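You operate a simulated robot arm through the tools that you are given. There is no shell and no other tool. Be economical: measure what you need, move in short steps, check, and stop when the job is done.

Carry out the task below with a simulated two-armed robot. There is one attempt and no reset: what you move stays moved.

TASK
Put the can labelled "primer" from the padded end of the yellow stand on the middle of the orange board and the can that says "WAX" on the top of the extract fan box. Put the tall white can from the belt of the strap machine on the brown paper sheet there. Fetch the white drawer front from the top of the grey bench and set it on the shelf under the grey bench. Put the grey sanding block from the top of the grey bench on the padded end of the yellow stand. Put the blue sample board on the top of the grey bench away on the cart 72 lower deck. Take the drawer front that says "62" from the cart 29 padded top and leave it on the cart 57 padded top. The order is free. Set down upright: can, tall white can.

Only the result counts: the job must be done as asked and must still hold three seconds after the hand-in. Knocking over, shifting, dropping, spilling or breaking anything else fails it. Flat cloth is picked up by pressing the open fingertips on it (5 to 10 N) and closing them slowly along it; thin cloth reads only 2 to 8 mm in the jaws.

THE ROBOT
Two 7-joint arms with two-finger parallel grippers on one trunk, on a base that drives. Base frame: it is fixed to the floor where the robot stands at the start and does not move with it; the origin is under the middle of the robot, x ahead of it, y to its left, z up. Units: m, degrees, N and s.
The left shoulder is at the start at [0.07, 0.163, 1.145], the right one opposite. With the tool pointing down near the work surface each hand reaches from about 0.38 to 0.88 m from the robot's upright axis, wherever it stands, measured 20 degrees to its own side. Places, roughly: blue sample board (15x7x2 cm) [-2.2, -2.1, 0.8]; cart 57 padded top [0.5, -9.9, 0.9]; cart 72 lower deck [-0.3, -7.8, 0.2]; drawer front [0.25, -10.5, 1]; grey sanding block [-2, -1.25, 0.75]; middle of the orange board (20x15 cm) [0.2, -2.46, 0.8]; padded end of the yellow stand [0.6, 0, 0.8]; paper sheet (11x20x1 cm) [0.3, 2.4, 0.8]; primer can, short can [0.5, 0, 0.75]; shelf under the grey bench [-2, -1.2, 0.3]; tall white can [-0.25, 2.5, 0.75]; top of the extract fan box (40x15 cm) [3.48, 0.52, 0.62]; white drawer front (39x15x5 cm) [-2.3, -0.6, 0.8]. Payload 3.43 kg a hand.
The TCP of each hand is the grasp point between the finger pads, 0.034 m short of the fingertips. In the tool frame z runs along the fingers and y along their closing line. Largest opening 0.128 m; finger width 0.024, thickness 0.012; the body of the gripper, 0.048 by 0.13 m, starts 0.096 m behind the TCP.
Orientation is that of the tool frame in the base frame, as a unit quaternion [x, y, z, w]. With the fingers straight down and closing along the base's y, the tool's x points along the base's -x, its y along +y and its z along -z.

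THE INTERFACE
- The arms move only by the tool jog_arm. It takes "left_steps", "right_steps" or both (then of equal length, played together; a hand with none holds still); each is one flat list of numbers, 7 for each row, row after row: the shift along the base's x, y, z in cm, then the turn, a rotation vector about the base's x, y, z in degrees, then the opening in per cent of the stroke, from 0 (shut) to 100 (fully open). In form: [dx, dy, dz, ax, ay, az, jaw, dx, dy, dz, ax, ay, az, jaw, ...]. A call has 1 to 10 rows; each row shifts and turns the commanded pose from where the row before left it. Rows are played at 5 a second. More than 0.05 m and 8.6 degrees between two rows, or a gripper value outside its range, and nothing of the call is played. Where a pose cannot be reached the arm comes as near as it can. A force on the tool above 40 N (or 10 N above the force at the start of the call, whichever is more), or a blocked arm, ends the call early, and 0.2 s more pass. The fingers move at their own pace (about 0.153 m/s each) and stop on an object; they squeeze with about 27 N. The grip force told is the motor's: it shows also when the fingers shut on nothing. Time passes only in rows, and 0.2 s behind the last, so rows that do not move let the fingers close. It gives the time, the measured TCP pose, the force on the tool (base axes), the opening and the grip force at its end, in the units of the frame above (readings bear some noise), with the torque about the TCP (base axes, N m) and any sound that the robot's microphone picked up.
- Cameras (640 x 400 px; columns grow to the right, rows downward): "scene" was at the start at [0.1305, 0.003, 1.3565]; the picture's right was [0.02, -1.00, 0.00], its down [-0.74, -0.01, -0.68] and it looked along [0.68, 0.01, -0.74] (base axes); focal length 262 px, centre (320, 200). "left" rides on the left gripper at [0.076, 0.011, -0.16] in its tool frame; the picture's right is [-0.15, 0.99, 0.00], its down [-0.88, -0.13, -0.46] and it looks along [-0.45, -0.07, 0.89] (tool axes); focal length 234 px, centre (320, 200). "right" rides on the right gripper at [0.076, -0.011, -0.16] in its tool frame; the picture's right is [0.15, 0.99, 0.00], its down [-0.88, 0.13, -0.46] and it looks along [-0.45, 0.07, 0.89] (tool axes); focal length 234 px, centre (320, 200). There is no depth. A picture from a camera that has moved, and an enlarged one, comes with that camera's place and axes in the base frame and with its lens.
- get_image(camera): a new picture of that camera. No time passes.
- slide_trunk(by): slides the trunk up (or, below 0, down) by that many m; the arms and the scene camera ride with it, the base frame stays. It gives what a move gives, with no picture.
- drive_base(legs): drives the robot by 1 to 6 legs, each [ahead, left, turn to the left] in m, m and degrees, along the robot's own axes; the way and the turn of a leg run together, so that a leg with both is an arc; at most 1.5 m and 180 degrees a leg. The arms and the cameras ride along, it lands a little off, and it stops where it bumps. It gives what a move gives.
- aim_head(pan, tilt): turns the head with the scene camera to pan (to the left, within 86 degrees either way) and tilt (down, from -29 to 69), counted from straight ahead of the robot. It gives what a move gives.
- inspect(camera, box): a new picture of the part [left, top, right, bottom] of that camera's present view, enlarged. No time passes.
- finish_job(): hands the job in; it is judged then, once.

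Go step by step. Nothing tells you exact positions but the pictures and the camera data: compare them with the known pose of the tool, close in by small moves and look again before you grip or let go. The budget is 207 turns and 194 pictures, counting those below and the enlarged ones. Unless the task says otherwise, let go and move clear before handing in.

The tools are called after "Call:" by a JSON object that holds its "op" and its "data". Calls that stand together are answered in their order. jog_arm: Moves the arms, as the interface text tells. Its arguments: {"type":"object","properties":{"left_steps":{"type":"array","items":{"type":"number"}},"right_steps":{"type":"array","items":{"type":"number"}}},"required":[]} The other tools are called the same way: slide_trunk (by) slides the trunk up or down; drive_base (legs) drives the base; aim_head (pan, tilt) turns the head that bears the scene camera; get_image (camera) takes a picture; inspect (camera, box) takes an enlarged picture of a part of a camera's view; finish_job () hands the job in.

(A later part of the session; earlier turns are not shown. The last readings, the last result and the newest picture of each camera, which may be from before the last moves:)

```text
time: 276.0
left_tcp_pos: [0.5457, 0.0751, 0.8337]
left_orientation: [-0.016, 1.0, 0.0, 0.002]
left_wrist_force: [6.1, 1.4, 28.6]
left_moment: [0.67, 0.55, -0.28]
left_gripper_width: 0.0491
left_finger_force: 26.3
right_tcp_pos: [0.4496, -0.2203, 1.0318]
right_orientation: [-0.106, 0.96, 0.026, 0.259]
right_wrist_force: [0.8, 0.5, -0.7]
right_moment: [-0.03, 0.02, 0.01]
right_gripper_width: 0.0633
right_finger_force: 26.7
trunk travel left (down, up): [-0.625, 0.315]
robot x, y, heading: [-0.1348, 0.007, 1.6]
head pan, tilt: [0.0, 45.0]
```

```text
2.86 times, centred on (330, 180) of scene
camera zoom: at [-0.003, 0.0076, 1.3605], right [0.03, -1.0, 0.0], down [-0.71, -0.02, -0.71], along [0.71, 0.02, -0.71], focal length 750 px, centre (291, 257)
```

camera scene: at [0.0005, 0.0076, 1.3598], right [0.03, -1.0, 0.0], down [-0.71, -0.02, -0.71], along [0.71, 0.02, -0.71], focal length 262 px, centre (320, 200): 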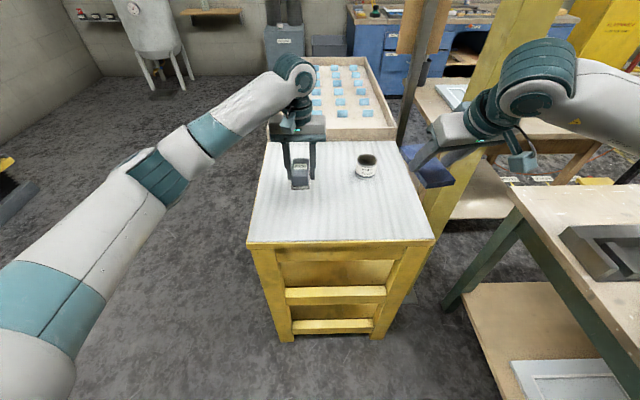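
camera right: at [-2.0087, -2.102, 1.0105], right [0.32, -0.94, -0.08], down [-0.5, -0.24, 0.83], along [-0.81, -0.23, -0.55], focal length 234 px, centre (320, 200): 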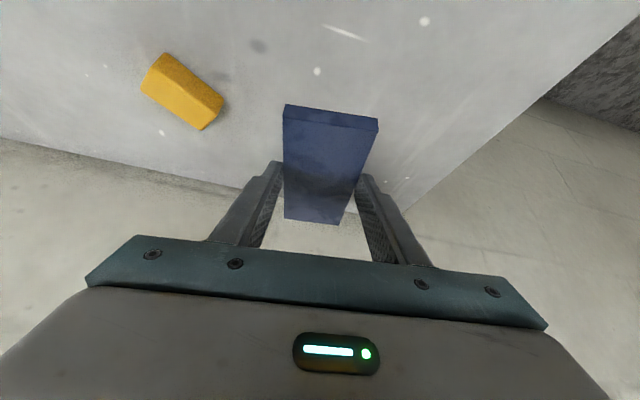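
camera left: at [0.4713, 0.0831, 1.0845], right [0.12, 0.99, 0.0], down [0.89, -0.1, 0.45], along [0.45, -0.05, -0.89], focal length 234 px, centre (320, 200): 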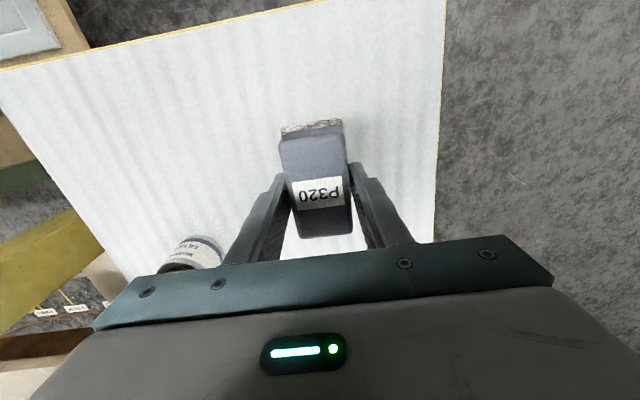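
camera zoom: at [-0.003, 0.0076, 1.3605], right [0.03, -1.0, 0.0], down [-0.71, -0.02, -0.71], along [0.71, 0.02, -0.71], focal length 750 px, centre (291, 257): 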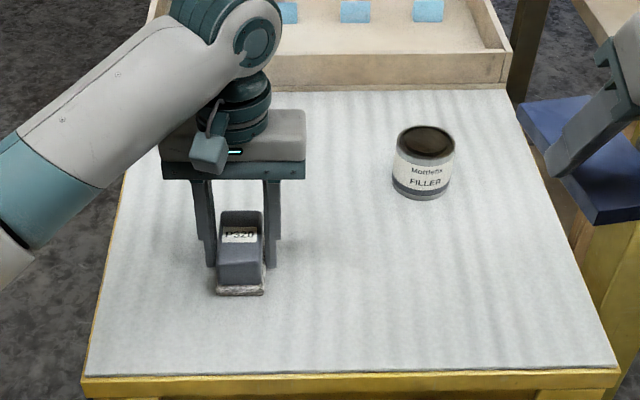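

Contact is made. Ease up, open, and lift away.

Call:
{"op": "jog_arm", "data": {"left_steps": [0, 0, 0.4, 0, 0, 0, 0, 0, 0, 0, 0, 0, 0, 50, 0, 0, 0, 0, 0, 0, 65, 0, 0, 0, 0, 0, 0, 65, 0, 0, 4, 0, 0, 0, 65, 0, 0, 4.5, 0, 0, 0, 65, 0, 0, 4.5, 0, 0, 0, 65, 0, 0, 4.5, 0, 0, 0, 65, -4, 2, 1, 0, 0, 0, 65, -4, 2, 1, 0, 0, 0, 65]}}

Call:
{"op": "inspect", "data": {"camera": "scene", "box": [230, 110, 430, 260]}}

```text
time: 278.2
left_tcp_pos: [0.4631, 0.116, 1.031]
left_orientation: [-0.015, 1.0, 0.0, -0.001]
left_wrist_force: [-0.9, 0.0, 1.1]
left_moment: [0.01, -0.03, 0.01]
left_gripper_width: 0.0832
left_finger_force: 0.0
right_tcp_pos: [0.4509, -0.2198, 1.0319]
right_orientation: [-0.107, 0.96, 0.026, 0.258]
right_wrist_force: [-0.5, 0.5, -1.3]
right_moment: [0.0, -0.01, 0.01]
right_gripper_width: 0.0633
right_finger_force: 27.1
trunk travel left (down, up): [-0.625, 0.315]
robot x, y, heading: [-0.1326, 0.0004, 1.6]
head pan, tilt: [0.0, 45.0]
```

```text
2.67 times, centred on (330, 185) of scene
camera zoom: at [-0.0018, 0.0085, 1.3599], right [0.03, -1.0, 0.0], down [-0.71, -0.02, -0.71], along [0.71, 0.02, -0.71], focal length 700 px, centre (293, 240)
```

zoom: 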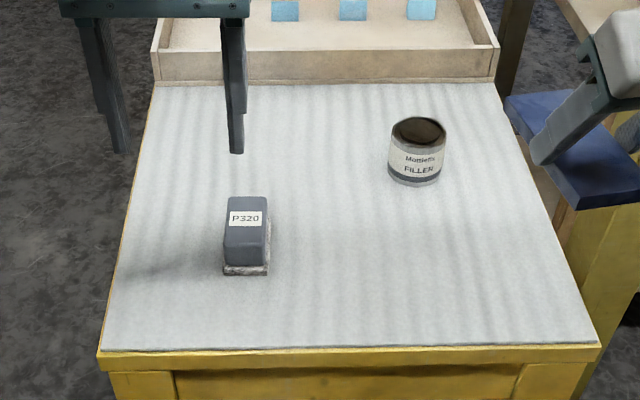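

The block is placed. Now I'll head for the carts: back off, turn to face -y and drive down the aisle, then look.

Call:
{"op": "drive_base", "data": {"legs": [[-0.6, 0, -1.6], [0, 0, -90], [1.5, 0, 0], [1.5, 0, 0]]}}

Call:
{"op": "aim_head", "data": {"pan": 0, "tilt": 10}}

Call:
{"op": "get_image", "data": {"camera": "scene"}}

Call:
{"op": "aim_head", "data": {"pan": 45, "tilt": 10}}

Call:
{"op": "get_image", "data": {"camera": "scene"}}

```text
time: 299.3
left_tcp_pos: [-0.5108, -3.5758, 1.0287]
left_orientation: [0.69, 0.724, 0.001, -0.001]
left_wrist_force: [-0.2, 0.1, 0.1]
left_moment: [0.0, 0.02, 0.01]
left_gripper_width: 0.0833
left_finger_force: 0.0
right_tcp_pos: [-0.8471, -3.5691, 1.0309]
right_orientation: [0.597, 0.759, -0.163, 0.202]
right_wrist_force: [-0.1, 0.4, -1.1]
right_moment: [0.02, 0.0, 0.03]
right_gripper_width: 0.0633
right_finger_force: 27.2
trunk travel left (down, up): [-0.625, 0.315]
robot x, y, heading: [-0.635, -2.9808, -87.6]
head pan, tilt: [0.0, 45.0]
```

```text
time: 300.3
left_tcp_pos: [-0.5124, -3.5754, 1.0296]
left_orientation: [0.69, 0.724, 0.001, -0.001]
left_wrist_force: [0.8, 0.0, 0.1]
left_moment: [-0.02, -0.01, 0.03]
left_gripper_width: 0.0835
left_finger_force: 0.1
right_tcp_pos: [-0.8468, -3.5696, 1.0301]
right_orientation: [0.597, 0.759, -0.162, 0.202]
right_wrist_force: [0.2, -0.3, -0.9]
right_moment: [0.0, 0.0, 0.02]
right_gripper_width: 0.0633
right_finger_force: 27.1
trunk travel left (down, up): [-0.625, 0.315]
robot x, y, heading: [-0.6349, -2.9821, -87.2]
head pan, tilt: [0.0, 10.0]
```

```text
89 pictures are left
camera scene: at [-0.626, -3.1229, 1.4146], right [-1.0, -0.05, 0.0], down [-0.01, 0.17, -0.98], along [0.05, -0.98, -0.17], focal length 262 px, centre (320, 200)
```

scene: 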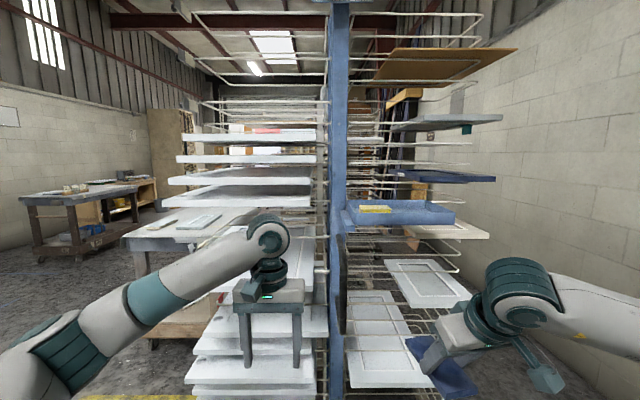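

```text
time: 301.4
left_tcp_pos: [-0.5115, -3.5773, 1.0295]
left_orientation: [0.69, 0.724, 0.002, -0.001]
left_wrist_force: [0.4, -0.1, -0.5]
left_moment: [-0.01, 0.0, -0.02]
left_gripper_width: 0.0832
left_finger_force: 0.0
right_tcp_pos: [-0.8459, -3.5703, 1.0296]
right_orientation: [0.597, 0.759, -0.162, 0.202]
right_wrist_force: [0.8, 0.0, -1.3]
right_moment: [0.02, 0.0, 0.02]
right_gripper_width: 0.0635
right_finger_force: 27.2
trunk travel left (down, up): [-0.625, 0.315]
robot x, y, heading: [-0.6348, -2.9807, -87.4]
head pan, tilt: [45.0, 10.0]
```

```text
88 pictures are left
camera scene: at [-0.5617, -3.0927, 1.4147], right [-0.67, -0.74, 0.0], down [-0.13, 0.12, -0.98], along [0.73, -0.66, -0.17], focal length 262 px, centre (320, 200)
```

scene: 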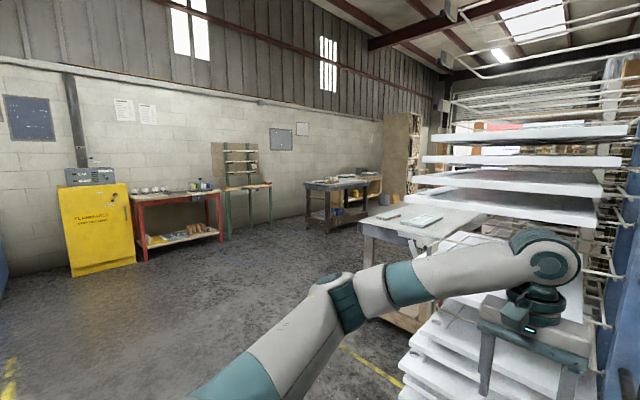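

A sheet rack blocks straight ahead at y≈-4.15; the way lies to the left. I'll tuck both hands in and strafe left between the long table's end and the rack.

Call:
{"op": "jog_arm", "data": {"right_steps": [0, 3.6, 0, 0, 0, 0, 0, 0, 3.6, 0, 0, 0, 0, 0, 0, 3.6, 0, 0, 0, 0, 0, 0, 3.6, 0, 0, 0, 0, 0], "left_steps": [0, 4, 0, 0, 0, 0, 60, 0, 4, 0, 0, 0, 0, 60, 0, 4, 0, 0, 0, 0, 60, 0, 4, 0, 0, 0, 0, 60]}}

Call:
{"op": "drive_base", "data": {"legs": [[0.42, 0, -2.6], [0, 1.2, 0], [0, 1.2, 0]]}}

Call:
{"op": "aim_head", "data": {"pan": 0, "tilt": 15}}

Call:
{"op": "get_image", "data": {"camera": "scene"}}

```text
time: 302.4
left_tcp_pos: [-0.5114, -3.4145, 1.0276]
left_orientation: [0.69, 0.723, 0.001, -0.001]
left_wrist_force: [0.2, 0.4, -0.6]
left_moment: [-0.04, 0.03, 0.02]
left_gripper_width: 0.0766
left_finger_force: 0.1
right_tcp_pos: [-0.8487, -3.4729, 1.0368]
right_orientation: [0.597, 0.76, -0.161, 0.202]
right_wrist_force: [0.0, 0.4, -0.3]
right_moment: [0.04, -0.02, 0.02]
right_gripper_width: 0.063
right_finger_force: 27.1
right hand out of reach, approached as far as the arm can: row 3, 4
trunk travel left (down, up): [-0.625, 0.315]
robot x, y, heading: [-0.6354, -2.9792, -87.4]
head pan, tilt: [45.0, 10.0]
```

```text
time: 304.9
left_tcp_pos: [-0.5209, -3.812, 1.0265]
left_orientation: [0.702, 0.712, 0.005, -0.001]
left_wrist_force: [0.0, 0.1, 0.0]
left_moment: [0.0, 0.01, -0.01]
left_gripper_width: 0.077
left_finger_force: 0.0
right_tcp_pos: [-0.8613, -3.8572, 1.0387]
right_orientation: [0.611, 0.748, -0.165, 0.2]
right_wrist_force: [-0.2, 1.0, -0.6]
right_moment: [0.05, 0.03, 0.01]
right_gripper_width: 0.0629
right_finger_force: 26.9
trunk travel left (down, up): [-0.625, 0.315]
robot x, y, heading: [-0.6261, -3.3795, -89.5]
head pan, tilt: [45.0, 10.0]
stopped in leg 1: the robot was blocked; the commanded pose is now the measured one
```

```text
time: 306.0
left_tcp_pos: [-0.5218, -3.8128, 1.0261]
left_orientation: [0.703, 0.711, 0.004, -0.001]
left_wrist_force: [-0.9, -0.5, 0.3]
left_moment: [-0.01, 0.04, 0.05]
left_gripper_width: 0.0768
left_finger_force: 0.1
right_tcp_pos: [-0.8614, -3.8556, 1.0404]
right_orientation: [0.612, 0.747, -0.166, 0.201]
right_wrist_force: [-0.5, -0.2, -0.9]
right_moment: [0.01, 0.0, 0.03]
right_gripper_width: 0.0633
right_finger_force: 26.5
trunk travel left (down, up): [-0.625, 0.315]
robot x, y, heading: [-0.6248, -3.3788, -89.5]
head pan, tilt: [0.0, 15.0]
```

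```text
87 pictures are left
camera scene: at [-0.6266, -3.5123, 1.4076], right [-1.0, -0.01, 0.0], down [0.0, 0.25, -0.97], along [0.01, -0.97, -0.25], focal length 262 px, centre (320, 200)
```

scene: 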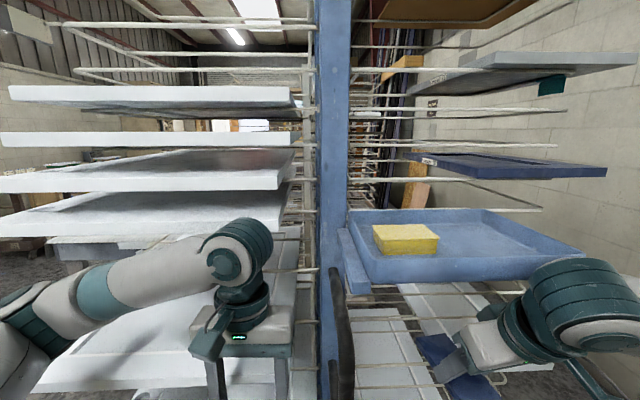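

The base touched the rack's foot. I'll back off 0.22 m and strafe left along the table end instead.

Call:
{"op": "drive_base", "data": {"legs": [[-0.22, 0, -0.5], [0, 0.6, 0]]}}

Call:
{"op": "get_image", "data": {"camera": "scene"}}

```text
time: 310.7
left_tcp_pos: [0.0811, -3.5966, 1.0231]
left_orientation: [0.706, 0.709, 0.006, -0.005]
left_wrist_force: [0.4, 0.4, -0.6]
left_moment: [-0.03, 0.02, 0.01]
left_gripper_width: 0.0768
left_finger_force: 0.0
right_tcp_pos: [-0.257, -3.6395, 1.0364]
right_orientation: [0.614, 0.746, -0.166, 0.197]
right_wrist_force: [0.2, 0.4, -0.5]
right_moment: [0.04, -0.01, 0.0]
right_gripper_width: 0.0631
right_finger_force: 27.2
trunk travel left (down, up): [-0.625, 0.315]
robot x, y, heading: [-0.0269, -3.1541, -89.5]
head pan, tilt: [0.0, 15.0]
```

```text
86 pictures are left
camera scene: at [-0.0207, -3.2994, 1.4066], right [-1.0, 0.0, 0.0], down [0.0, 0.26, -0.97], along [0.0, -0.97, -0.26], focal length 262 px, centre (320, 200)
```

scene: 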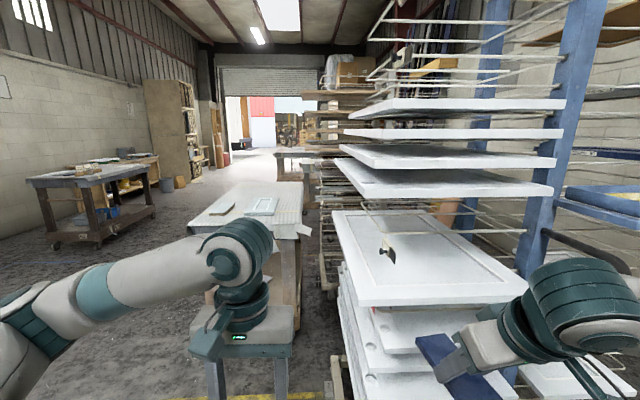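

The corridor lies at x≈1–2.5, left of the grey table. Strafing over and driving ahead.

Call:
{"op": "drive_base", "data": {"legs": [[0, 1.5, -0.5], [1.5, 0, 0], [1.5, 0, 0]]}}

Call:
{"op": "aim_head", "data": {"pan": -25, "tilt": 20}}

Call:
{"op": "get_image", "data": {"camera": "scene"}}

```text
time: 332.4
left_tcp_pos: [1.5504, -6.6149, 1.023]
left_orientation: [0.718, 0.696, 0.006, -0.004]
left_wrist_force: [-0.6, -0.6, -0.1]
left_moment: [0.04, 0.0, -0.01]
left_gripper_width: 0.0767
left_finger_force: 0.1
right_tcp_pos: [1.2105, -6.6466, 1.0366]
right_orientation: [0.627, 0.735, -0.169, 0.194]
right_wrist_force: [-0.7, 0.1, -0.8]
right_moment: [0.02, 0.03, 0.0]
right_gripper_width: 0.0632
right_finger_force: 26.7
trunk travel left (down, up): [-0.625, 0.315]
robot x, y, heading: [1.4651, -6.171, -92.0]
head pan, tilt: [0.0, 15.0]
```

```text
time: 333.3
left_tcp_pos: [1.5514, -6.6134, 1.0235]
left_orientation: [0.718, 0.696, 0.006, -0.005]
left_wrist_force: [0.0, -0.1, -0.9]
left_moment: [0.02, 0.01, -0.01]
left_gripper_width: 0.0769
left_finger_force: 0.1
right_tcp_pos: [1.2108, -6.6451, 1.0367]
right_orientation: [0.628, 0.735, -0.169, 0.194]
right_wrist_force: [0.0, -0.1, -1.5]
right_moment: [0.02, 0.01, 0.0]
right_gripper_width: 0.0633
right_finger_force: 26.8
trunk travel left (down, up): [-0.625, 0.315]
robot x, y, heading: [1.4653, -6.1742, -92.0]
head pan, tilt: [-25.0, 20.0]
```

```text
85 pictures are left
camera scene: at [1.4205, -6.3036, 1.3985], right [-0.89, 0.45, 0.0], down [0.15, 0.31, -0.94], along [-0.43, -0.84, -0.34], focal length 262 px, centre (320, 200)
```

scene: 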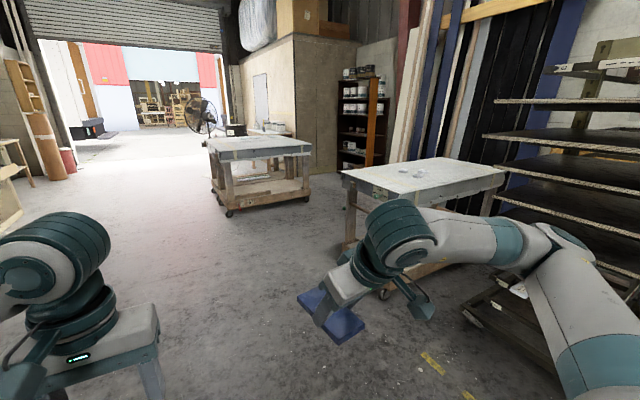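

Call:
{"op": "inspect", "data": {"camera": "scene", "box": [330, 140, 530, 300]}}

Call:
{"op": "inspect", "data": {"camera": "scene", "box": [180, 100, 340, 220]}}

```text
2.50 times, centred on (430, 220) of scene
camera zoom: at [1.4205, -6.3036, 1.3985], right [-0.89, 0.45, 0.0], down [0.15, 0.31, -0.94], along [-0.43, -0.84, -0.34], focal length 656 px, centre (45, 150)
```

zoom: 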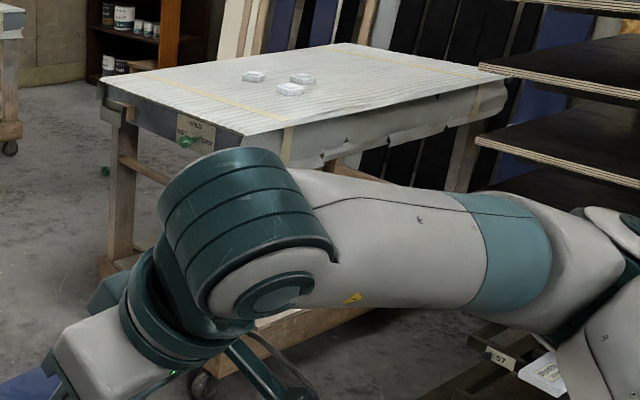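

```text
3.33 times, centred on (260, 160) of scene
camera zoom: at [1.4205, -6.3036, 1.3985], right [-0.89, 0.45, 0.0], down [0.15, 0.31, -0.94], along [-0.43, -0.84, -0.34], focal length 875 px, centre (520, 333)
```

zoom: 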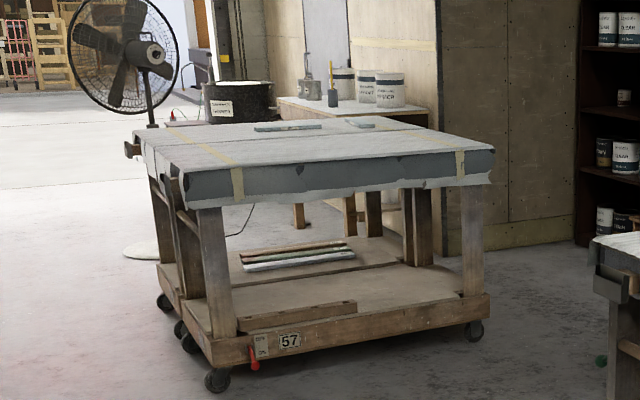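

Cart 57 is confirmed in the distance. I'll drive on and look at the nearer cart for its number.

Call:
{"op": "drive_base", "data": {"legs": [[1.3, 0, 2]]}}

Call:
{"op": "aim_head", "data": {"pan": -80, "tilt": 30}}

Call:
{"op": "get_image", "data": {"camera": "scene"}}

```text
time: 339.8
left_tcp_pos: [1.5435, -7.8998, 1.0233]
left_orientation: [0.707, 0.707, 0.006, -0.005]
left_wrist_force: [-0.1, -0.5, 0.0]
left_moment: [0.01, 0.0, 0.01]
left_gripper_width: 0.0765
left_finger_force: 0.0
right_tcp_pos: [1.205, -7.9425, 1.037]
right_orientation: [0.615, 0.746, -0.165, 0.197]
right_wrist_force: [0.7, -0.3, -1.4]
right_moment: [0.05, -0.01, 0.01]
right_gripper_width: 0.0635
right_finger_force: 27.2
trunk travel left (down, up): [-0.625, 0.315]
robot x, y, heading: [1.4414, -7.4594, -90.3]
head pan, tilt: [-25.0, 20.0]
```

```text
time: 341.0
left_tcp_pos: [1.5432, -7.8996, 1.0237]
left_orientation: [0.707, 0.707, 0.006, -0.005]
left_wrist_force: [0.4, 0.1, -0.6]
left_moment: [0.02, 0.04, 0.0]
left_gripper_width: 0.0767
left_finger_force: 0.1
right_tcp_pos: [1.2042, -7.9423, 1.0378]
right_orientation: [0.615, 0.745, -0.166, 0.197]
right_wrist_force: [-0.6, 0.9, -1.0]
right_moment: [0.07, 0.0, -0.01]
right_gripper_width: 0.0634
right_finger_force: 26.7
trunk travel left (down, up): [-0.625, 0.315]
robot x, y, heading: [1.4383, -7.4559, -90.0]
head pan, tilt: [-80.0, 30.0]
```

```text
82 pictures are left
camera scene: at [1.3536, -7.5245, 1.3824], right [-0.17, 0.98, 0.0], down [0.49, 0.09, -0.87], along [-0.85, -0.15, -0.5], focal length 262 px, centre (320, 200)
```

scene: 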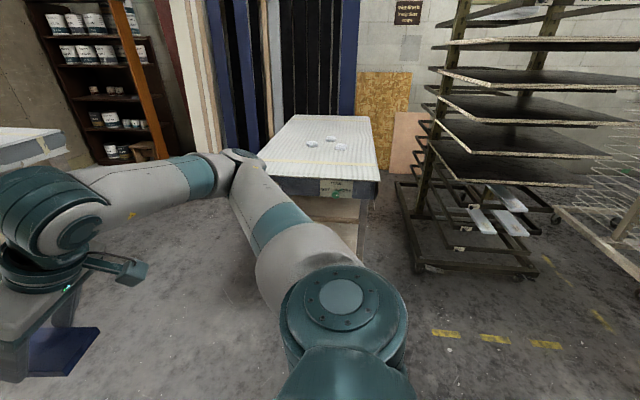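

Call:
{"op": "drive_base", "data": {"legs": [[0, 0, -90]]}}

Call:
{"op": "aim_head", "data": {"pan": 0, "tilt": 35}}

Call:
{"op": "get_image", "data": {"camera": "scene"}}

Call:
{"op": "inspect", "data": {"camera": "scene", "box": [230, 100, 410, 300]}}

```text
time: 345.3
left_tcp_pos: [1.0001, -7.554, 1.0228]
left_orientation: [1.0, -0.007, 0.007, 0.001]
left_wrist_force: [1.3, -0.7, -0.3]
left_moment: [0.02, 0.01, 0.0]
left_gripper_width: 0.0768
left_finger_force: 0.2
right_tcp_pos: [0.9633, -7.2142, 1.0369]
right_orientation: [0.963, 0.084, -0.256, 0.02]
right_wrist_force: [-0.4, -0.1, -1.6]
right_moment: [0.01, -0.06, 0.04]
right_gripper_width: 0.063
right_finger_force: 27.2
trunk travel left (down, up): [-0.625, 0.315]
robot x, y, heading: [1.4414, -7.4606, 178.8]
head pan, tilt: [-80.0, 30.0]
```

```text
time: 346.8
left_tcp_pos: [1.0003, -7.5538, 1.0234]
left_orientation: [1.0, -0.008, 0.007, 0.001]
left_wrist_force: [0.6, -0.1, 0.2]
left_moment: [0.0, -0.01, -0.01]
left_gripper_width: 0.0768
left_finger_force: 0.1
right_tcp_pos: [0.9632, -7.2143, 1.0383]
right_orientation: [0.963, 0.084, -0.257, 0.02]
right_wrist_force: [-0.2, 0.0, -1.4]
right_moment: [0.01, -0.02, -0.03]
right_gripper_width: 0.0631
right_finger_force: 26.9
trunk travel left (down, up): [-0.625, 0.315]
robot x, y, heading: [1.4404, -7.457, 178.8]
head pan, tilt: [0.0, 35.0]
```

```text
81 pictures are left
camera scene: at [1.3043, -7.4557, 1.3746], right [0.02, 1.0, 0.0], down [0.57, -0.01, -0.82], along [-0.82, 0.01, -0.57], focal length 262 px, centre (320, 200)
```

scene: 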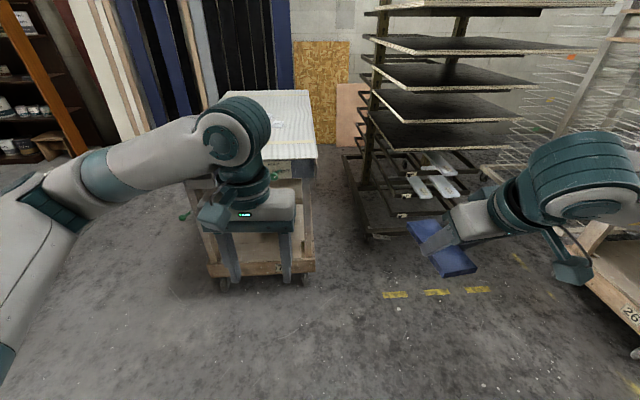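

```text
2.00 times, centred on (320, 200) of scene
camera zoom: at [1.3043, -7.4557, 1.3746], right [0.02, 1.0, 0.0], down [0.57, -0.01, -0.82], along [-0.82, 0.01, -0.57], focal length 525 px, centre (320, 200)
```

zoom: 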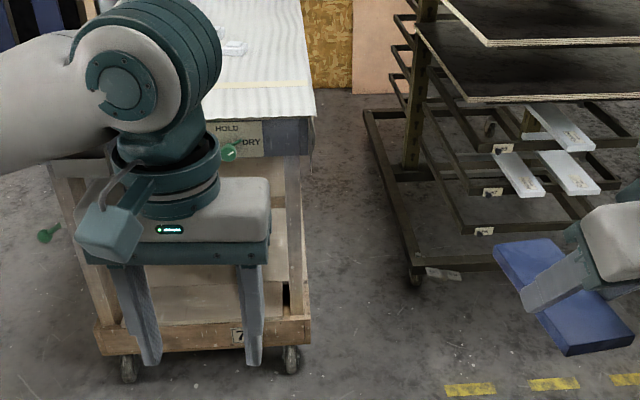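

The cart's label starts with 7 (cart 72). I'll line up the right hand with it and lower the trunk to see the deck.

Call:
{"op": "drive_base", "data": {"legs": [[0, 0.56, 1.2]]}}

Call:
{"op": "slide_trunk", "data": {"by": -0.35}}

Call:
{"op": "slide_trunk", "data": {"by": -0.27}}

Call:
{"op": "aim_head", "data": {"pan": 0, "tilt": 20}}

Call:
{"op": "get_image", "data": {"camera": "scene"}}

Call:
{"op": "get_image", "data": {"camera": "right"}}

```text
time: 350.1
left_tcp_pos: [0.9992, -8.1315, 1.0234]
left_orientation: [1.0, 0.004, 0.007, 0.001]
left_wrist_force: [0.0, 0.3, 0.3]
left_moment: [-0.01, 0.0, -0.04]
left_gripper_width: 0.0768
left_finger_force: 0.0
right_tcp_pos: [0.9557, -7.7936, 1.0368]
right_orientation: [0.961, 0.096, -0.257, 0.024]
right_wrist_force: [0.5, 0.4, -0.5]
right_moment: [0.01, -0.04, -0.01]
right_gripper_width: 0.0631
right_finger_force: 27.2
trunk travel left (down, up): [-0.625, 0.315]
robot x, y, heading: [1.4414, -8.0272, -179.6]
head pan, tilt: [0.0, 35.0]
```

```text
time: 353.5
left_tcp_pos: [1.0, -8.1316, 0.6738]
left_orientation: [1.0, 0.004, 0.008, 0.001]
left_wrist_force: [-0.5, -0.2, 1.2]
left_moment: [-0.02, 0.01, 0.0]
left_gripper_width: 0.0767
left_finger_force: 0.2
right_tcp_pos: [0.9557, -7.7925, 0.6868]
right_orientation: [0.962, 0.096, -0.256, 0.023]
right_wrist_force: [-0.3, -0.7, -1.2]
right_moment: [0.02, -0.02, 0.03]
right_gripper_width: 0.0632
right_finger_force: 27.1
trunk travel left (down, up): [-0.275, 0.665]
robot x, y, heading: [1.4362, -8.0273, -179.6]
head pan, tilt: [0.0, 35.0]
```

```text
time: 356.2
left_tcp_pos: [1.0009, -8.1312, 0.4038]
left_orientation: [1.0, 0.004, 0.008, 0.001]
left_wrist_force: [-0.3, -0.1, 0.3]
left_moment: [-0.03, -0.04, -0.01]
left_gripper_width: 0.0767
left_finger_force: 0.0
right_tcp_pos: [0.9562, -7.7934, 0.4175]
right_orientation: [0.962, 0.096, -0.256, 0.023]
right_wrist_force: [0.3, 0.1, -0.5]
right_moment: [0.03, -0.03, 0.02]
right_gripper_width: 0.0632
right_finger_force: 27.1
trunk travel left (down, up): [-0.005, 0.935]
robot x, y, heading: [1.442, -8.0262, -179.5]
head pan, tilt: [0.0, 35.0]
```

```text
time: 357.0
left_tcp_pos: [1.0004, -8.1335, 0.4034]
left_orientation: [1.0, 0.005, 0.007, 0.001]
left_wrist_force: [-0.3, -0.1, -0.6]
left_moment: [0.0, -0.01, 0.0]
left_gripper_width: 0.077
left_finger_force: 0.2
right_tcp_pos: [0.9546, -7.7921, 0.4158]
right_orientation: [0.962, 0.096, -0.256, 0.023]
right_wrist_force: [0.3, -0.6, -0.8]
right_moment: [-0.01, -0.02, 0.0]
right_gripper_width: 0.0631
right_finger_force: 27.3
trunk travel left (down, up): [-0.005, 0.935]
robot x, y, heading: [1.4369, -8.0282, -179.6]
head pan, tilt: [0.0, 20.0]
```

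```text
79 pictures are left
camera scene: at [1.2966, -8.0262, 0.7784], right [-0.01, 1.0, 0.0], down [0.34, 0.0, -0.94], along [-0.94, -0.01, -0.34], focal length 262 px, centre (320, 200)
```

scene: 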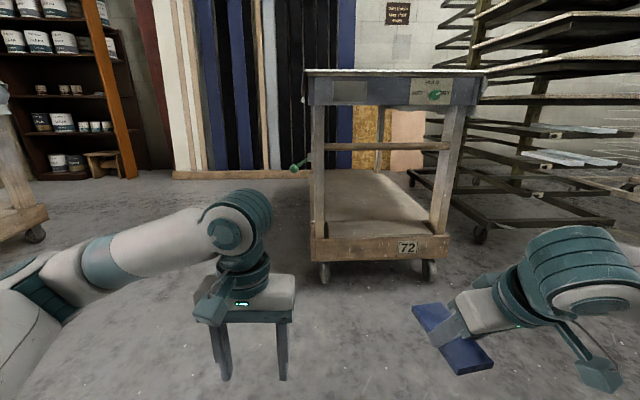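

```text
78 pictures are left
camera right: at [1.0967, -7.7539, 0.5167], right [0.32, -0.94, -0.08], down [-0.5, -0.24, 0.83], along [-0.81, -0.23, -0.55], focal length 234 px, centre (320, 200)
```

right: 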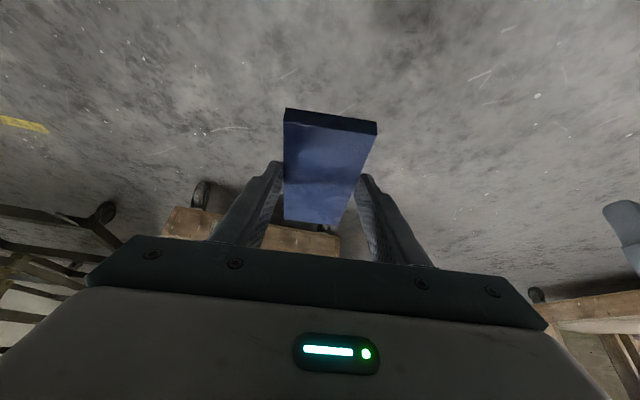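

Cart 72 is clear: deck at z≈0.21, crossbar underside ≈0.60, opening y -8.0…-7.53. I'll lower the hand, drive up and look.

Call:
{"op": "jog_arm", "data": {"right_steps": [0, 0, -4.2, 0, 0, 0, 0, 0, 0, -4.2, 0, 0, 0, 0, 0, 0, -4, 0, 0, 0, 0]}}

Call:
{"op": "drive_base", "data": {"legs": [[0, 0.05, 0], [0.53, 0, 0]]}}

Call:
{"op": "aim_head", "data": {"pan": -15, "tilt": 35}}

Call:
{"op": "get_image", "data": {"camera": "scene"}}

Call:
{"op": "get_image", "data": {"camera": "right"}}

```text
time: 357.8
left_tcp_pos: [1.0001, -8.1316, 0.4018]
left_orientation: [1.0, 0.004, 0.008, 0.001]
left_wrist_force: [-0.4, -0.5, 0.6]
left_moment: [0.03, 0.03, -0.04]
left_gripper_width: 0.0769
left_finger_force: 0.0
right_tcp_pos: [0.9417, -7.7922, 0.2919]
right_orientation: [0.962, 0.096, -0.256, 0.023]
right_wrist_force: [-0.1, -1.1, -1.2]
right_moment: [0.02, -0.06, 0.03]
right_gripper_width: 0.0633
right_finger_force: 27.2
right hand out of reach, approached as far as the arm can: row 1, 2
trunk travel left (down, up): [-0.005, 0.935]
robot x, y, heading: [1.4395, -8.027, -179.7]
head pan, tilt: [0.0, 20.0]
```

```text
time: 361.3
left_tcp_pos: [0.4868, -8.1826, 0.4033]
left_orientation: [1.0, 0.002, 0.008, 0.0]
left_wrist_force: [0.4, 0.2, -0.2]
left_moment: [0.0, 0.0, 0.02]
left_gripper_width: 0.0765
left_finger_force: 0.1
right_tcp_pos: [0.4301, -7.8438, 0.292]
right_orientation: [0.962, 0.093, -0.257, 0.022]
right_wrist_force: [-0.4, 0.6, -0.6]
right_moment: [0.0, -0.05, 0.03]
right_gripper_width: 0.0632
right_finger_force: 26.9
trunk travel left (down, up): [-0.005, 0.935]
robot x, y, heading: [0.9268, -8.0797, -180.2]
head pan, tilt: [0.0, 20.0]
```

```text
time: 362.1
left_tcp_pos: [0.4872, -8.183, 0.4026]
left_orientation: [1.0, 0.001, 0.008, 0.001]
left_wrist_force: [-0.8, 0.0, 0.3]
left_moment: [-0.01, 0.02, -0.02]
left_gripper_width: 0.0769
left_finger_force: 0.0
right_tcp_pos: [0.4296, -7.8434, 0.293]
right_orientation: [0.962, 0.093, -0.256, 0.022]
right_wrist_force: [-0.1, 0.2, -1.2]
right_moment: [0.03, -0.07, 0.0]
right_gripper_width: 0.0631
right_finger_force: 27.1
trunk travel left (down, up): [-0.005, 0.935]
robot x, y, heading: [0.9269, -8.0797, -180.1]
head pan, tilt: [-15.0, 35.0]
```

```text
77 pictures are left
camera scene: at [0.7916, -8.0564, 0.7546], right [0.26, 0.97, 0.0], down [0.55, -0.15, -0.82], along [-0.79, 0.21, -0.57], focal length 262 px, centre (320, 200)
```

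scene: 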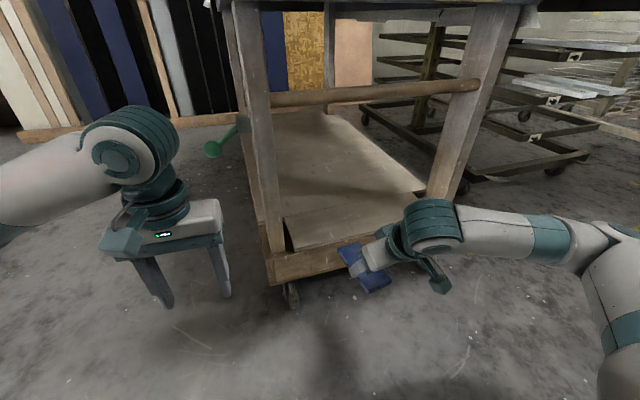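

```text
76 pictures are left
camera right: at [0.5711, -7.8045, 0.3926], right [0.31, -0.95, -0.08], down [-0.5, -0.23, 0.83], along [-0.81, -0.22, -0.55], focal length 234 px, centre (320, 200)
```

right: 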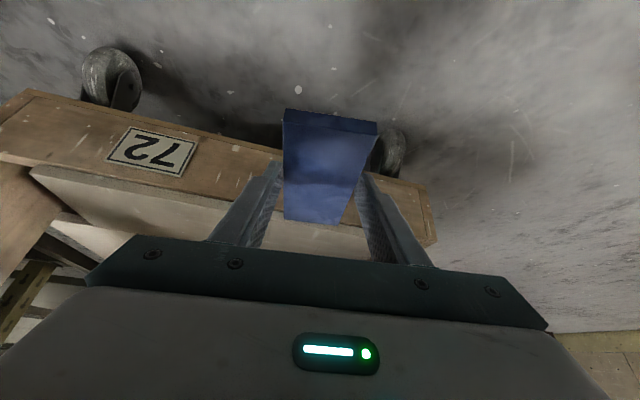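

Call:
{"op": "inspect", "data": {"camera": "scene", "box": [230, 80, 480, 300]}}

```text
1.82 times, centred on (355, 190) of scene
camera zoom: at [0.7916, -8.0564, 0.7546], right [0.26, 0.97, 0.0], down [0.55, -0.15, -0.82], along [-0.79, 0.21, -0.57], focal length 477 px, centre (256, 218)
```

zoom: 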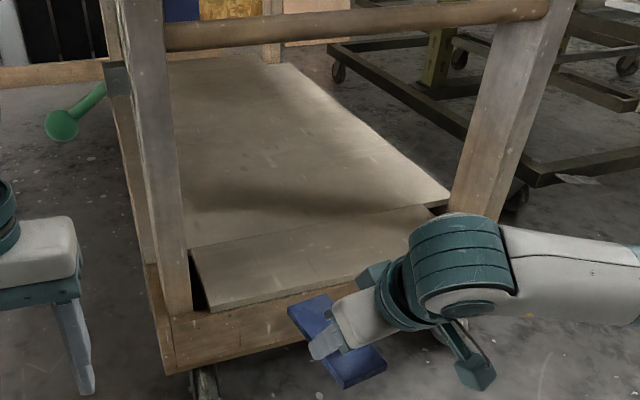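

I'll drive 0.1 m closer and insert the board over the deck.

Call:
{"op": "drive_base", "data": {"legs": [[0.1, 0, 0]]}}

Call:
{"op": "jog_arm", "data": {"right_steps": [-4, 0, 0, 0, 0, 0, 0, -4, 0, 0, 0, 0, 0, 0, -4, 0, 0, 0, 0, 0, 0, -4, 0, 0, 0, 0, 0, 0, -4, 0, 0, 0, 0, 0, 0, -4, 0, 0, 0, 0, 0, 0]}}

Call:
{"op": "get_image", "data": {"camera": "scene"}}

Call:
{"op": "get_image", "data": {"camera": "right"}}

```text
time: 363.2
left_tcp_pos: [0.3858, -8.1834, 0.4033]
left_orientation: [1.0, 0.001, 0.008, 0.001]
left_wrist_force: [-0.2, -0.3, 0.7]
left_moment: [0.02, 0.04, 0.03]
left_gripper_width: 0.077
left_finger_force: 0.1
right_tcp_pos: [0.3295, -7.8421, 0.292]
right_orientation: [0.962, 0.094, -0.256, 0.023]
right_wrist_force: [0.3, -0.1, -1.0]
right_moment: [0.02, -0.04, 0.0]
right_gripper_width: 0.0635
right_finger_force: 27.2
trunk travel left (down, up): [-0.005, 0.935]
robot x, y, heading: [0.825, -8.0801, -179.9]
head pan, tilt: [-15.0, 35.0]
```

```text
time: 364.6
left_tcp_pos: [0.3855, -8.1824, 0.4034]
left_orientation: [1.0, 0.002, 0.008, 0.001]
left_wrist_force: [0.0, 0.0, -0.1]
left_moment: [-0.02, 0.02, 0.04]
left_gripper_width: 0.0769
left_finger_force: 0.0
right_tcp_pos: [0.0883, -7.8419, 0.2922]
right_orientation: [0.962, 0.093, -0.256, 0.023]
right_wrist_force: [0.0, 0.2, -1.2]
right_moment: [0.02, -0.03, 0.0]
right_gripper_width: 0.0633
right_finger_force: 26.6
trunk travel left (down, up): [-0.005, 0.935]
robot x, y, heading: [0.8251, -8.0807, -180.4]
head pan, tilt: [-15.0, 35.0]
```

```text
74 pictures are left
camera scene: at [0.6909, -8.0564, 0.7546], right [0.26, 0.97, 0.0], down [0.55, -0.15, -0.82], along [-0.79, 0.21, -0.57], focal length 262 px, centre (320, 200)
```

scene: 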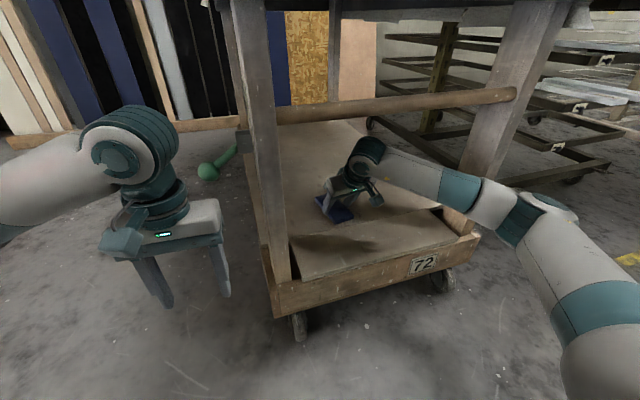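

```text
73 pictures are left
camera right: at [0.2296, -7.803, 0.3925], right [0.31, -0.95, -0.08], down [-0.5, -0.23, 0.83], along [-0.81, -0.22, -0.55], focal length 234 px, centre (320, 200)
```

right: 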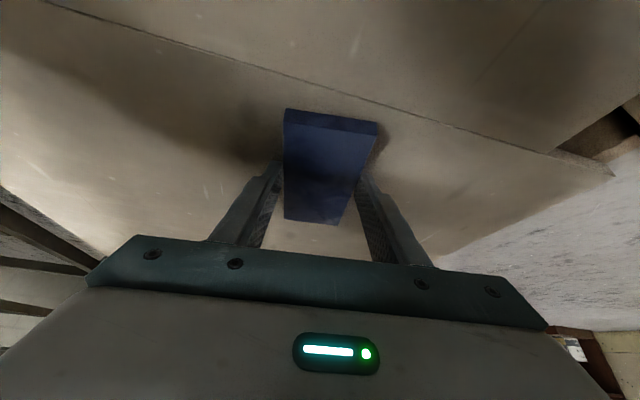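

Call:
{"op": "jog_arm", "data": {"right_steps": [-4, 0, 0, 0, 0, 0, 0, -2, 0, 0, 0, 0, 0, 0, 0, 0, -2, 0, 0, 0, 0, 0, 0, -1, 0, 0, 0, 0]}}

Call:
{"op": "jog_arm", "data": {"right_steps": [0, 0, -0.6, 0, 0, 0, 0]}}

Call:
{"op": "jog_arm", "data": {"right_steps": [0, 0, -0.5, 0, 0, 0, 0]}}

Call:
{"op": "get_image", "data": {"camera": "scene"}}

```text
time: 365.6
left_tcp_pos: [0.3863, -8.1829, 0.4031]
left_orientation: [1.0, 0.001, 0.007, 0.001]
left_wrist_force: [0.0, 0.0, 0.9]
left_moment: [0.01, 0.0, -0.02]
left_gripper_width: 0.0767
left_finger_force: 0.0
right_tcp_pos: [0.0251, -7.8435, 0.2851]
right_orientation: [0.959, 0.091, -0.267, 0.025]
right_wrist_force: [2.5, 0.7, 16.2]
right_moment: [-0.09, -0.45, 0.14]
right_gripper_width: 0.0637
right_finger_force: 26.9
trunk travel left (down, up): [-0.005, 0.935]
robot x, y, heading: [0.8275, -8.0821, 179.9]
head pan, tilt: [-15.0, 35.0]
stopped in row 4 (right hand): the force on the tool passed its limit at 48 N (the readings are from after the stop); the commanded pose is now the measured one
```

```text
time: 366.1
left_tcp_pos: [0.3864, -8.1822, 0.4035]
left_orientation: [1.0, 0.001, 0.006, 0.001]
left_wrist_force: [-0.3, 0.7, 0.3]
left_moment: [0.0, -0.01, 0.03]
left_gripper_width: 0.0768
left_finger_force: 0.1
right_tcp_pos: [0.0232, -7.8426, 0.2852]
right_orientation: [0.958, 0.092, -0.272, 0.027]
right_wrist_force: [-0.1, 0.5, 14.5]
right_moment: [0.33, -0.41, 0.02]
right_gripper_width: 0.0633
right_finger_force: 26.9
trunk travel left (down, up): [-0.005, 0.935]
robot x, y, heading: [0.8238, -8.0818, 180.0]
head pan, tilt: [-15.0, 35.0]
stopped in row 1 (right hand): the force on the tool passed its limit at 42 N (the readings are from after the stop); the commanded pose is now the measured one
```

```text
time: 366.5
left_tcp_pos: [0.3871, -8.1816, 0.4053]
left_orientation: [1.0, 0.001, 0.006, 0.001]
left_wrist_force: [0.0, 0.0, 0.2]
left_moment: [-0.02, -0.03, -0.03]
left_gripper_width: 0.0768
left_finger_force: 0.0
right_tcp_pos: [0.0235, -7.8435, 0.2836]
right_orientation: [0.957, 0.091, -0.275, 0.025]
right_wrist_force: [2.7, 3.3, 39.4]
right_moment: [0.09, -0.36, 0.45]
right_gripper_width: 0.0636
right_finger_force: 27.4
trunk travel left (down, up): [-0.005, 0.935]
robot x, y, heading: [0.825, -8.0785, 180.0]
head pan, tilt: [-15.0, 35.0]
```

```text
72 pictures are left
camera scene: at [0.6942, -8.0569, 0.7557], right [0.26, 0.97, 0.0], down [0.55, -0.15, -0.82], along [-0.79, 0.21, -0.57], focal length 262 px, centre (320, 200)
```

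scene: 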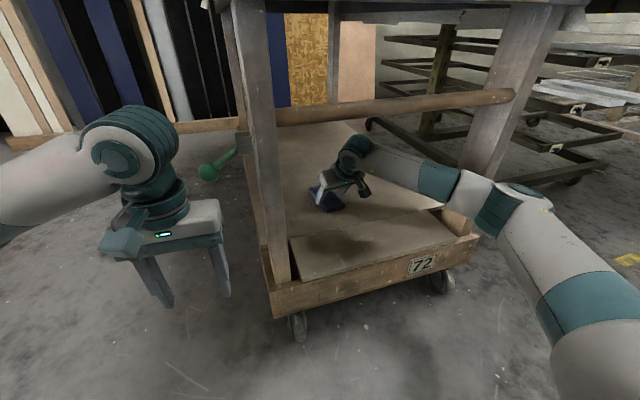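

The board is pressed onto the deck (z≈0.245). Ease up and check.

Call:
{"op": "jog_arm", "data": {"right_steps": [0, 0, 0.5, 0, 0, 0, 0, 0, 0, 0, 0, 0, 0, 0]}}

Call:
{"op": "get_image", "data": {"camera": "right"}}

Call:
{"op": "inspect", "data": {"camera": "scene", "box": [270, 120, 430, 260]}}

```text
time: 367.1
left_tcp_pos: [0.3865, -8.1829, 0.4043]
left_orientation: [1.0, 0.001, 0.006, 0.0]
left_wrist_force: [-0.8, 0.2, 0.3]
left_moment: [0.0, 0.02, -0.06]
left_gripper_width: 0.0768
left_finger_force: 0.0
right_tcp_pos: [0.0228, -7.844, 0.2849]
right_orientation: [0.958, 0.091, -0.271, 0.025]
right_wrist_force: [-9.8, 1.4, 27.0]
right_moment: [0.25, 0.56, -0.02]
right_gripper_width: 0.0631
right_finger_force: 27.0
trunk travel left (down, up): [-0.005, 0.935]
robot x, y, heading: [0.8249, -8.0799, 180.0]
head pan, tilt: [-15.0, 35.0]
```

```text
71 pictures are left
camera right: at [0.1684, -7.8043, 0.3802], right [0.31, -0.95, -0.08], down [-0.48, -0.22, 0.85], along [-0.82, -0.23, -0.52], focal length 234 px, centre (320, 200)
```

right: 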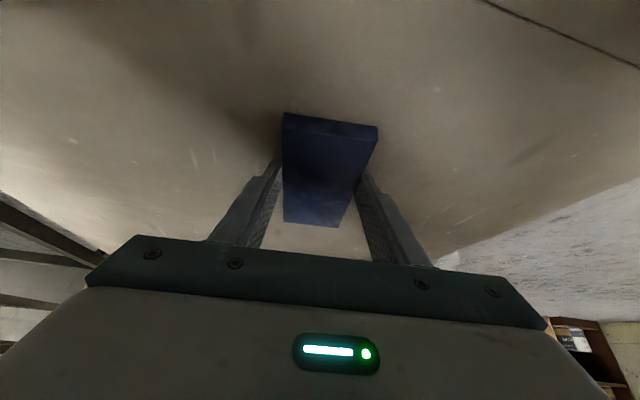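

```text
2.86 times, centred on (350, 190) of scene
camera zoom: at [0.6929, -8.0568, 0.755], right [0.26, 0.97, 0.0], down [0.55, -0.15, -0.82], along [-0.79, 0.21, -0.57], focal length 750 px, centre (234, 229)
```

zoom: 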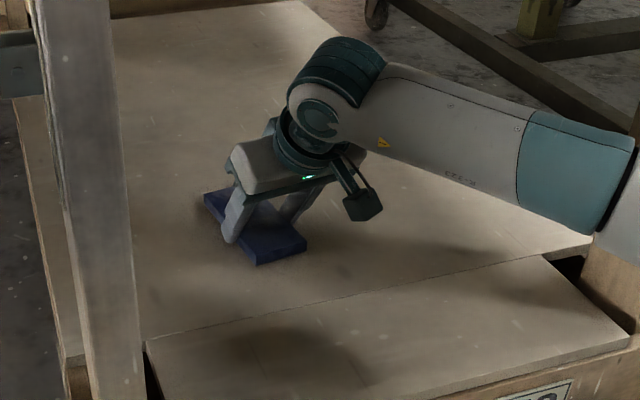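

Call:
{"op": "jog_arm", "data": {"right_steps": [0, 0, 0.3, 0, 0, 0, 0, 0, 0, 0, 0, 0, 0, 60, 0, 0, 0.3, 0, 0, 0, 90, 0, 0, 0, 0, 0, 0, 90, 4, 0.7, 0.2, 0, 0, 0, 90, 4, 0.7, 0.2, 0, 0, 0, 90, 4, 0.7, 0, 0, 0, 0, 90, 4, 0.7, 0, 0, 0, 0, 90, 4, 0, 0, 0, 0, 0, 90, 4, 0, 0, 0, 0, 0, 90]}}

Call:
{"op": "get_image", "data": {"camera": "scene"}}

```text
time: 369.3
left_tcp_pos: [0.3863, -8.1819, 0.4024]
left_orientation: [1.0, 0.001, 0.008, 0.001]
left_wrist_force: [-0.5, 0.5, 0.0]
left_moment: [-0.03, 0.02, -0.03]
left_gripper_width: 0.0768
left_finger_force: 0.1
right_tcp_pos: [0.2677, -7.8146, 0.2921]
right_orientation: [0.959, 0.091, -0.269, 0.026]
right_wrist_force: [0.3, 0.6, 0.0]
right_moment: [0.02, -0.01, 0.0]
right_gripper_width: 0.1152
right_finger_force: 0.1
trunk travel left (down, up): [-0.005, 0.935]
robot x, y, heading: [0.8292, -8.0799, 179.9]
head pan, tilt: [-15.0, 35.0]
```

```text
69 pictures are left
camera scene: at [0.6912, -8.0562, 0.7546], right [0.26, 0.97, 0.0], down [0.55, -0.15, -0.82], along [-0.79, 0.21, -0.57], focal length 262 px, centre (320, 200)
```

scene: 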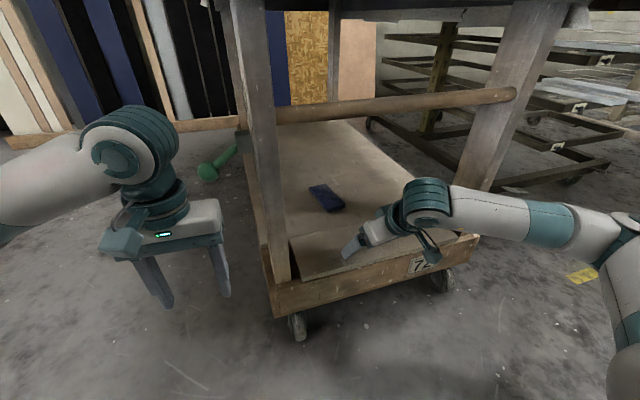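

The blue board is on cart 72's lower deck. I'll back off, raise the trunk, and go toward carts 57 and 29.

Call:
{"op": "drive_base", "data": {"legs": [[-0.75, 0, 0]]}}

Call:
{"op": "slide_trunk", "data": {"by": 0.4}}

Call:
{"op": "slide_trunk", "data": {"by": 0.22}}

Call:
{"op": "jog_arm", "data": {"right_steps": [0, 0, 3, 0, 0, -4.5, 60, 0, 0, 3, 0, 0, -4.5, 60, 0, 0, 3, 1.4, -7.36, 0, 60, 0, 0, 3, 1.43, -7.36, 0, 60, 0, 0, 0, 1.43, -7.36, 0, 60, 0, 0, 0, 1.43, -7.36, 0, 60]}}

Call:
{"op": "drive_base", "data": {"legs": [[0, 0.4, 0], [0, 1.0, 0]]}}

Call:
{"op": "aim_head", "data": {"pan": 20, "tilt": 25}}

Call:
{"op": "get_image", "data": {"camera": "scene"}}

```text
time: 373.3
left_tcp_pos: [1.134, -8.1836, 0.4032]
left_orientation: [1.0, 0.002, 0.007, 0.001]
left_wrist_force: [0.0, -0.7, 0.5]
left_moment: [0.03, 0.01, -0.03]
left_gripper_width: 0.0769
left_finger_force: 0.2
right_tcp_pos: [1.0133, -7.8157, 0.2915]
right_orientation: [0.959, 0.092, -0.268, 0.027]
right_wrist_force: [-1.1, 0.1, -0.2]
right_moment: [0.0, 0.01, -0.04]
right_gripper_width: 0.115
right_finger_force: 0.0
trunk travel left (down, up): [-0.005, 0.935]
robot x, y, heading: [1.5678, -8.0787, -179.9]
head pan, tilt: [-15.0, 35.0]
```

```text
time: 377.1
left_tcp_pos: [1.1332, -8.1814, 0.8026]
left_orientation: [1.0, 0.002, 0.007, 0.002]
left_wrist_force: [0.1, 0.4, -0.8]
left_moment: [0.02, 0.01, 0.01]
left_gripper_width: 0.0769
left_finger_force: 0.0
right_tcp_pos: [1.0124, -7.8158, 0.6917]
right_orientation: [0.958, 0.093, -0.268, 0.027]
right_wrist_force: [0.0, -0.2, -0.4]
right_moment: [0.01, -0.02, -0.01]
right_gripper_width: 0.115
right_finger_force: 0.0
trunk travel left (down, up): [-0.405, 0.535]
robot x, y, heading: [1.5734, -8.0781, -180.0]
head pan, tilt: [-15.0, 35.0]
```

```text
time: 379.5
left_tcp_pos: [1.1324, -8.1818, 1.023]
left_orientation: [1.0, 0.002, 0.008, 0.0]
left_wrist_force: [0.1, 1.0, 0.0]
left_moment: [-0.01, 0.0, 0.0]
left_gripper_width: 0.0767
left_finger_force: 0.0
right_tcp_pos: [1.0125, -7.8166, 0.913]
right_orientation: [0.959, 0.093, -0.268, 0.027]
right_wrist_force: [0.0, -0.4, -0.5]
right_moment: [-0.02, 0.02, 0.0]
right_gripper_width: 0.1155
right_finger_force: 0.1
trunk travel left (down, up): [-0.625, 0.315]
robot x, y, heading: [1.5743, -8.0749, -180.0]
head pan, tilt: [-15.0, 35.0]
```

```text
time: 380.9
left_tcp_pos: [1.1324, -8.184, 1.0233]
left_orientation: [1.0, 0.002, 0.008, 0.002]
left_wrist_force: [0.6, -0.2, 0.0]
left_moment: [0.04, -0.02, -0.04]
left_gripper_width: 0.0768
left_finger_force: 0.1
right_tcp_pos: [1.012, -7.8169, 1.0319]
right_orientation: [0.999, 0.028, -0.014, -0.038]
right_wrist_force: [0.1, -0.3, -0.7]
right_moment: [-0.02, -0.02, -0.01]
right_gripper_width: 0.0767
right_finger_force: 0.1
trunk travel left (down, up): [-0.625, 0.315]
robot x, y, heading: [1.5708, -8.0793, -179.8]
head pan, tilt: [-15.0, 35.0]
```

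```text
time: 388.2
left_tcp_pos: [1.1479, -9.5897, 1.0231]
left_orientation: [1.0, 0.009, 0.008, 0.0]
left_wrist_force: [-0.5, -0.4, -0.6]
left_moment: [0.02, 0.01, -0.04]
left_gripper_width: 0.0768
left_finger_force: 0.1
right_tcp_pos: [1.0204, -9.2237, 1.0319]
right_orientation: [0.999, 0.036, -0.015, -0.038]
right_wrist_force: [-0.5, 0.4, -0.5]
right_moment: [0.0, 0.0, 0.01]
right_gripper_width: 0.0767
right_finger_force: 0.0
trunk travel left (down, up): [-0.625, 0.315]
robot x, y, heading: [1.589, -9.4778, -179.3]
head pan, tilt: [-15.0, 35.0]
```

```text
time: 389.2
left_tcp_pos: [1.1476, -9.5905, 1.0224]
left_orientation: [1.0, 0.009, 0.009, 0.001]
left_wrist_force: [-0.4, 0.5, 0.5]
left_moment: [0.0, -0.03, 0.01]
left_gripper_width: 0.0766
left_finger_force: 0.1
right_tcp_pos: [1.02, -9.224, 1.0313]
right_orientation: [0.999, 0.035, -0.016, -0.038]
right_wrist_force: [-0.2, -0.1, 0.0]
right_moment: [0.01, -0.04, 0.05]
right_gripper_width: 0.0768
right_finger_force: 0.1
trunk travel left (down, up): [-0.625, 0.315]
robot x, y, heading: [1.5848, -9.4804, -179.1]
head pan, tilt: [20.0, 25.0]
```

```text
68 pictures are left
camera scene: at [1.4491, -9.5137, 1.3903], right [-0.36, 0.93, 0.0], down [0.4, 0.15, -0.91], along [-0.85, -0.32, -0.42], focal length 262 px, centre (320, 200)
```

scene: 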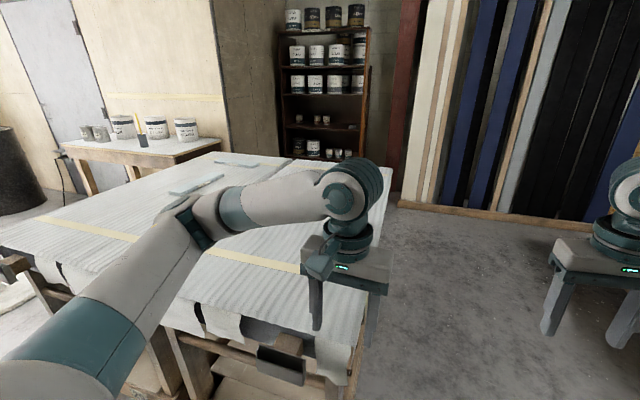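

Call:
{"op": "inspect", "data": {"camera": "scene", "box": [80, 130, 320, 280]}}

```text
2.67 times, centred on (200, 205) of scene
camera zoom: at [1.4491, -9.5137, 1.3903], right [-0.36, 0.93, 0.0], down [0.4, 0.15, -0.91], along [-0.85, -0.32, -0.42], focal length 700 px, centre (640, 187)
```

zoom: 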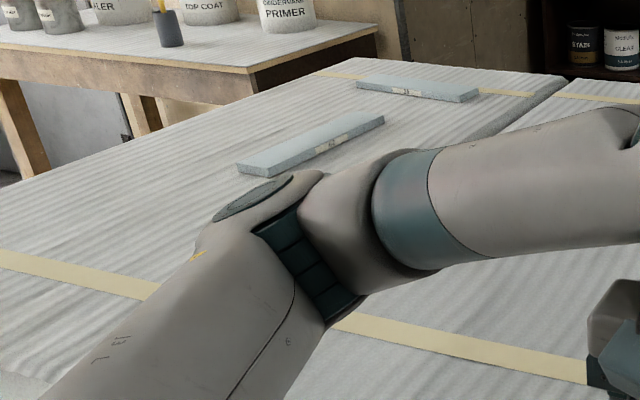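

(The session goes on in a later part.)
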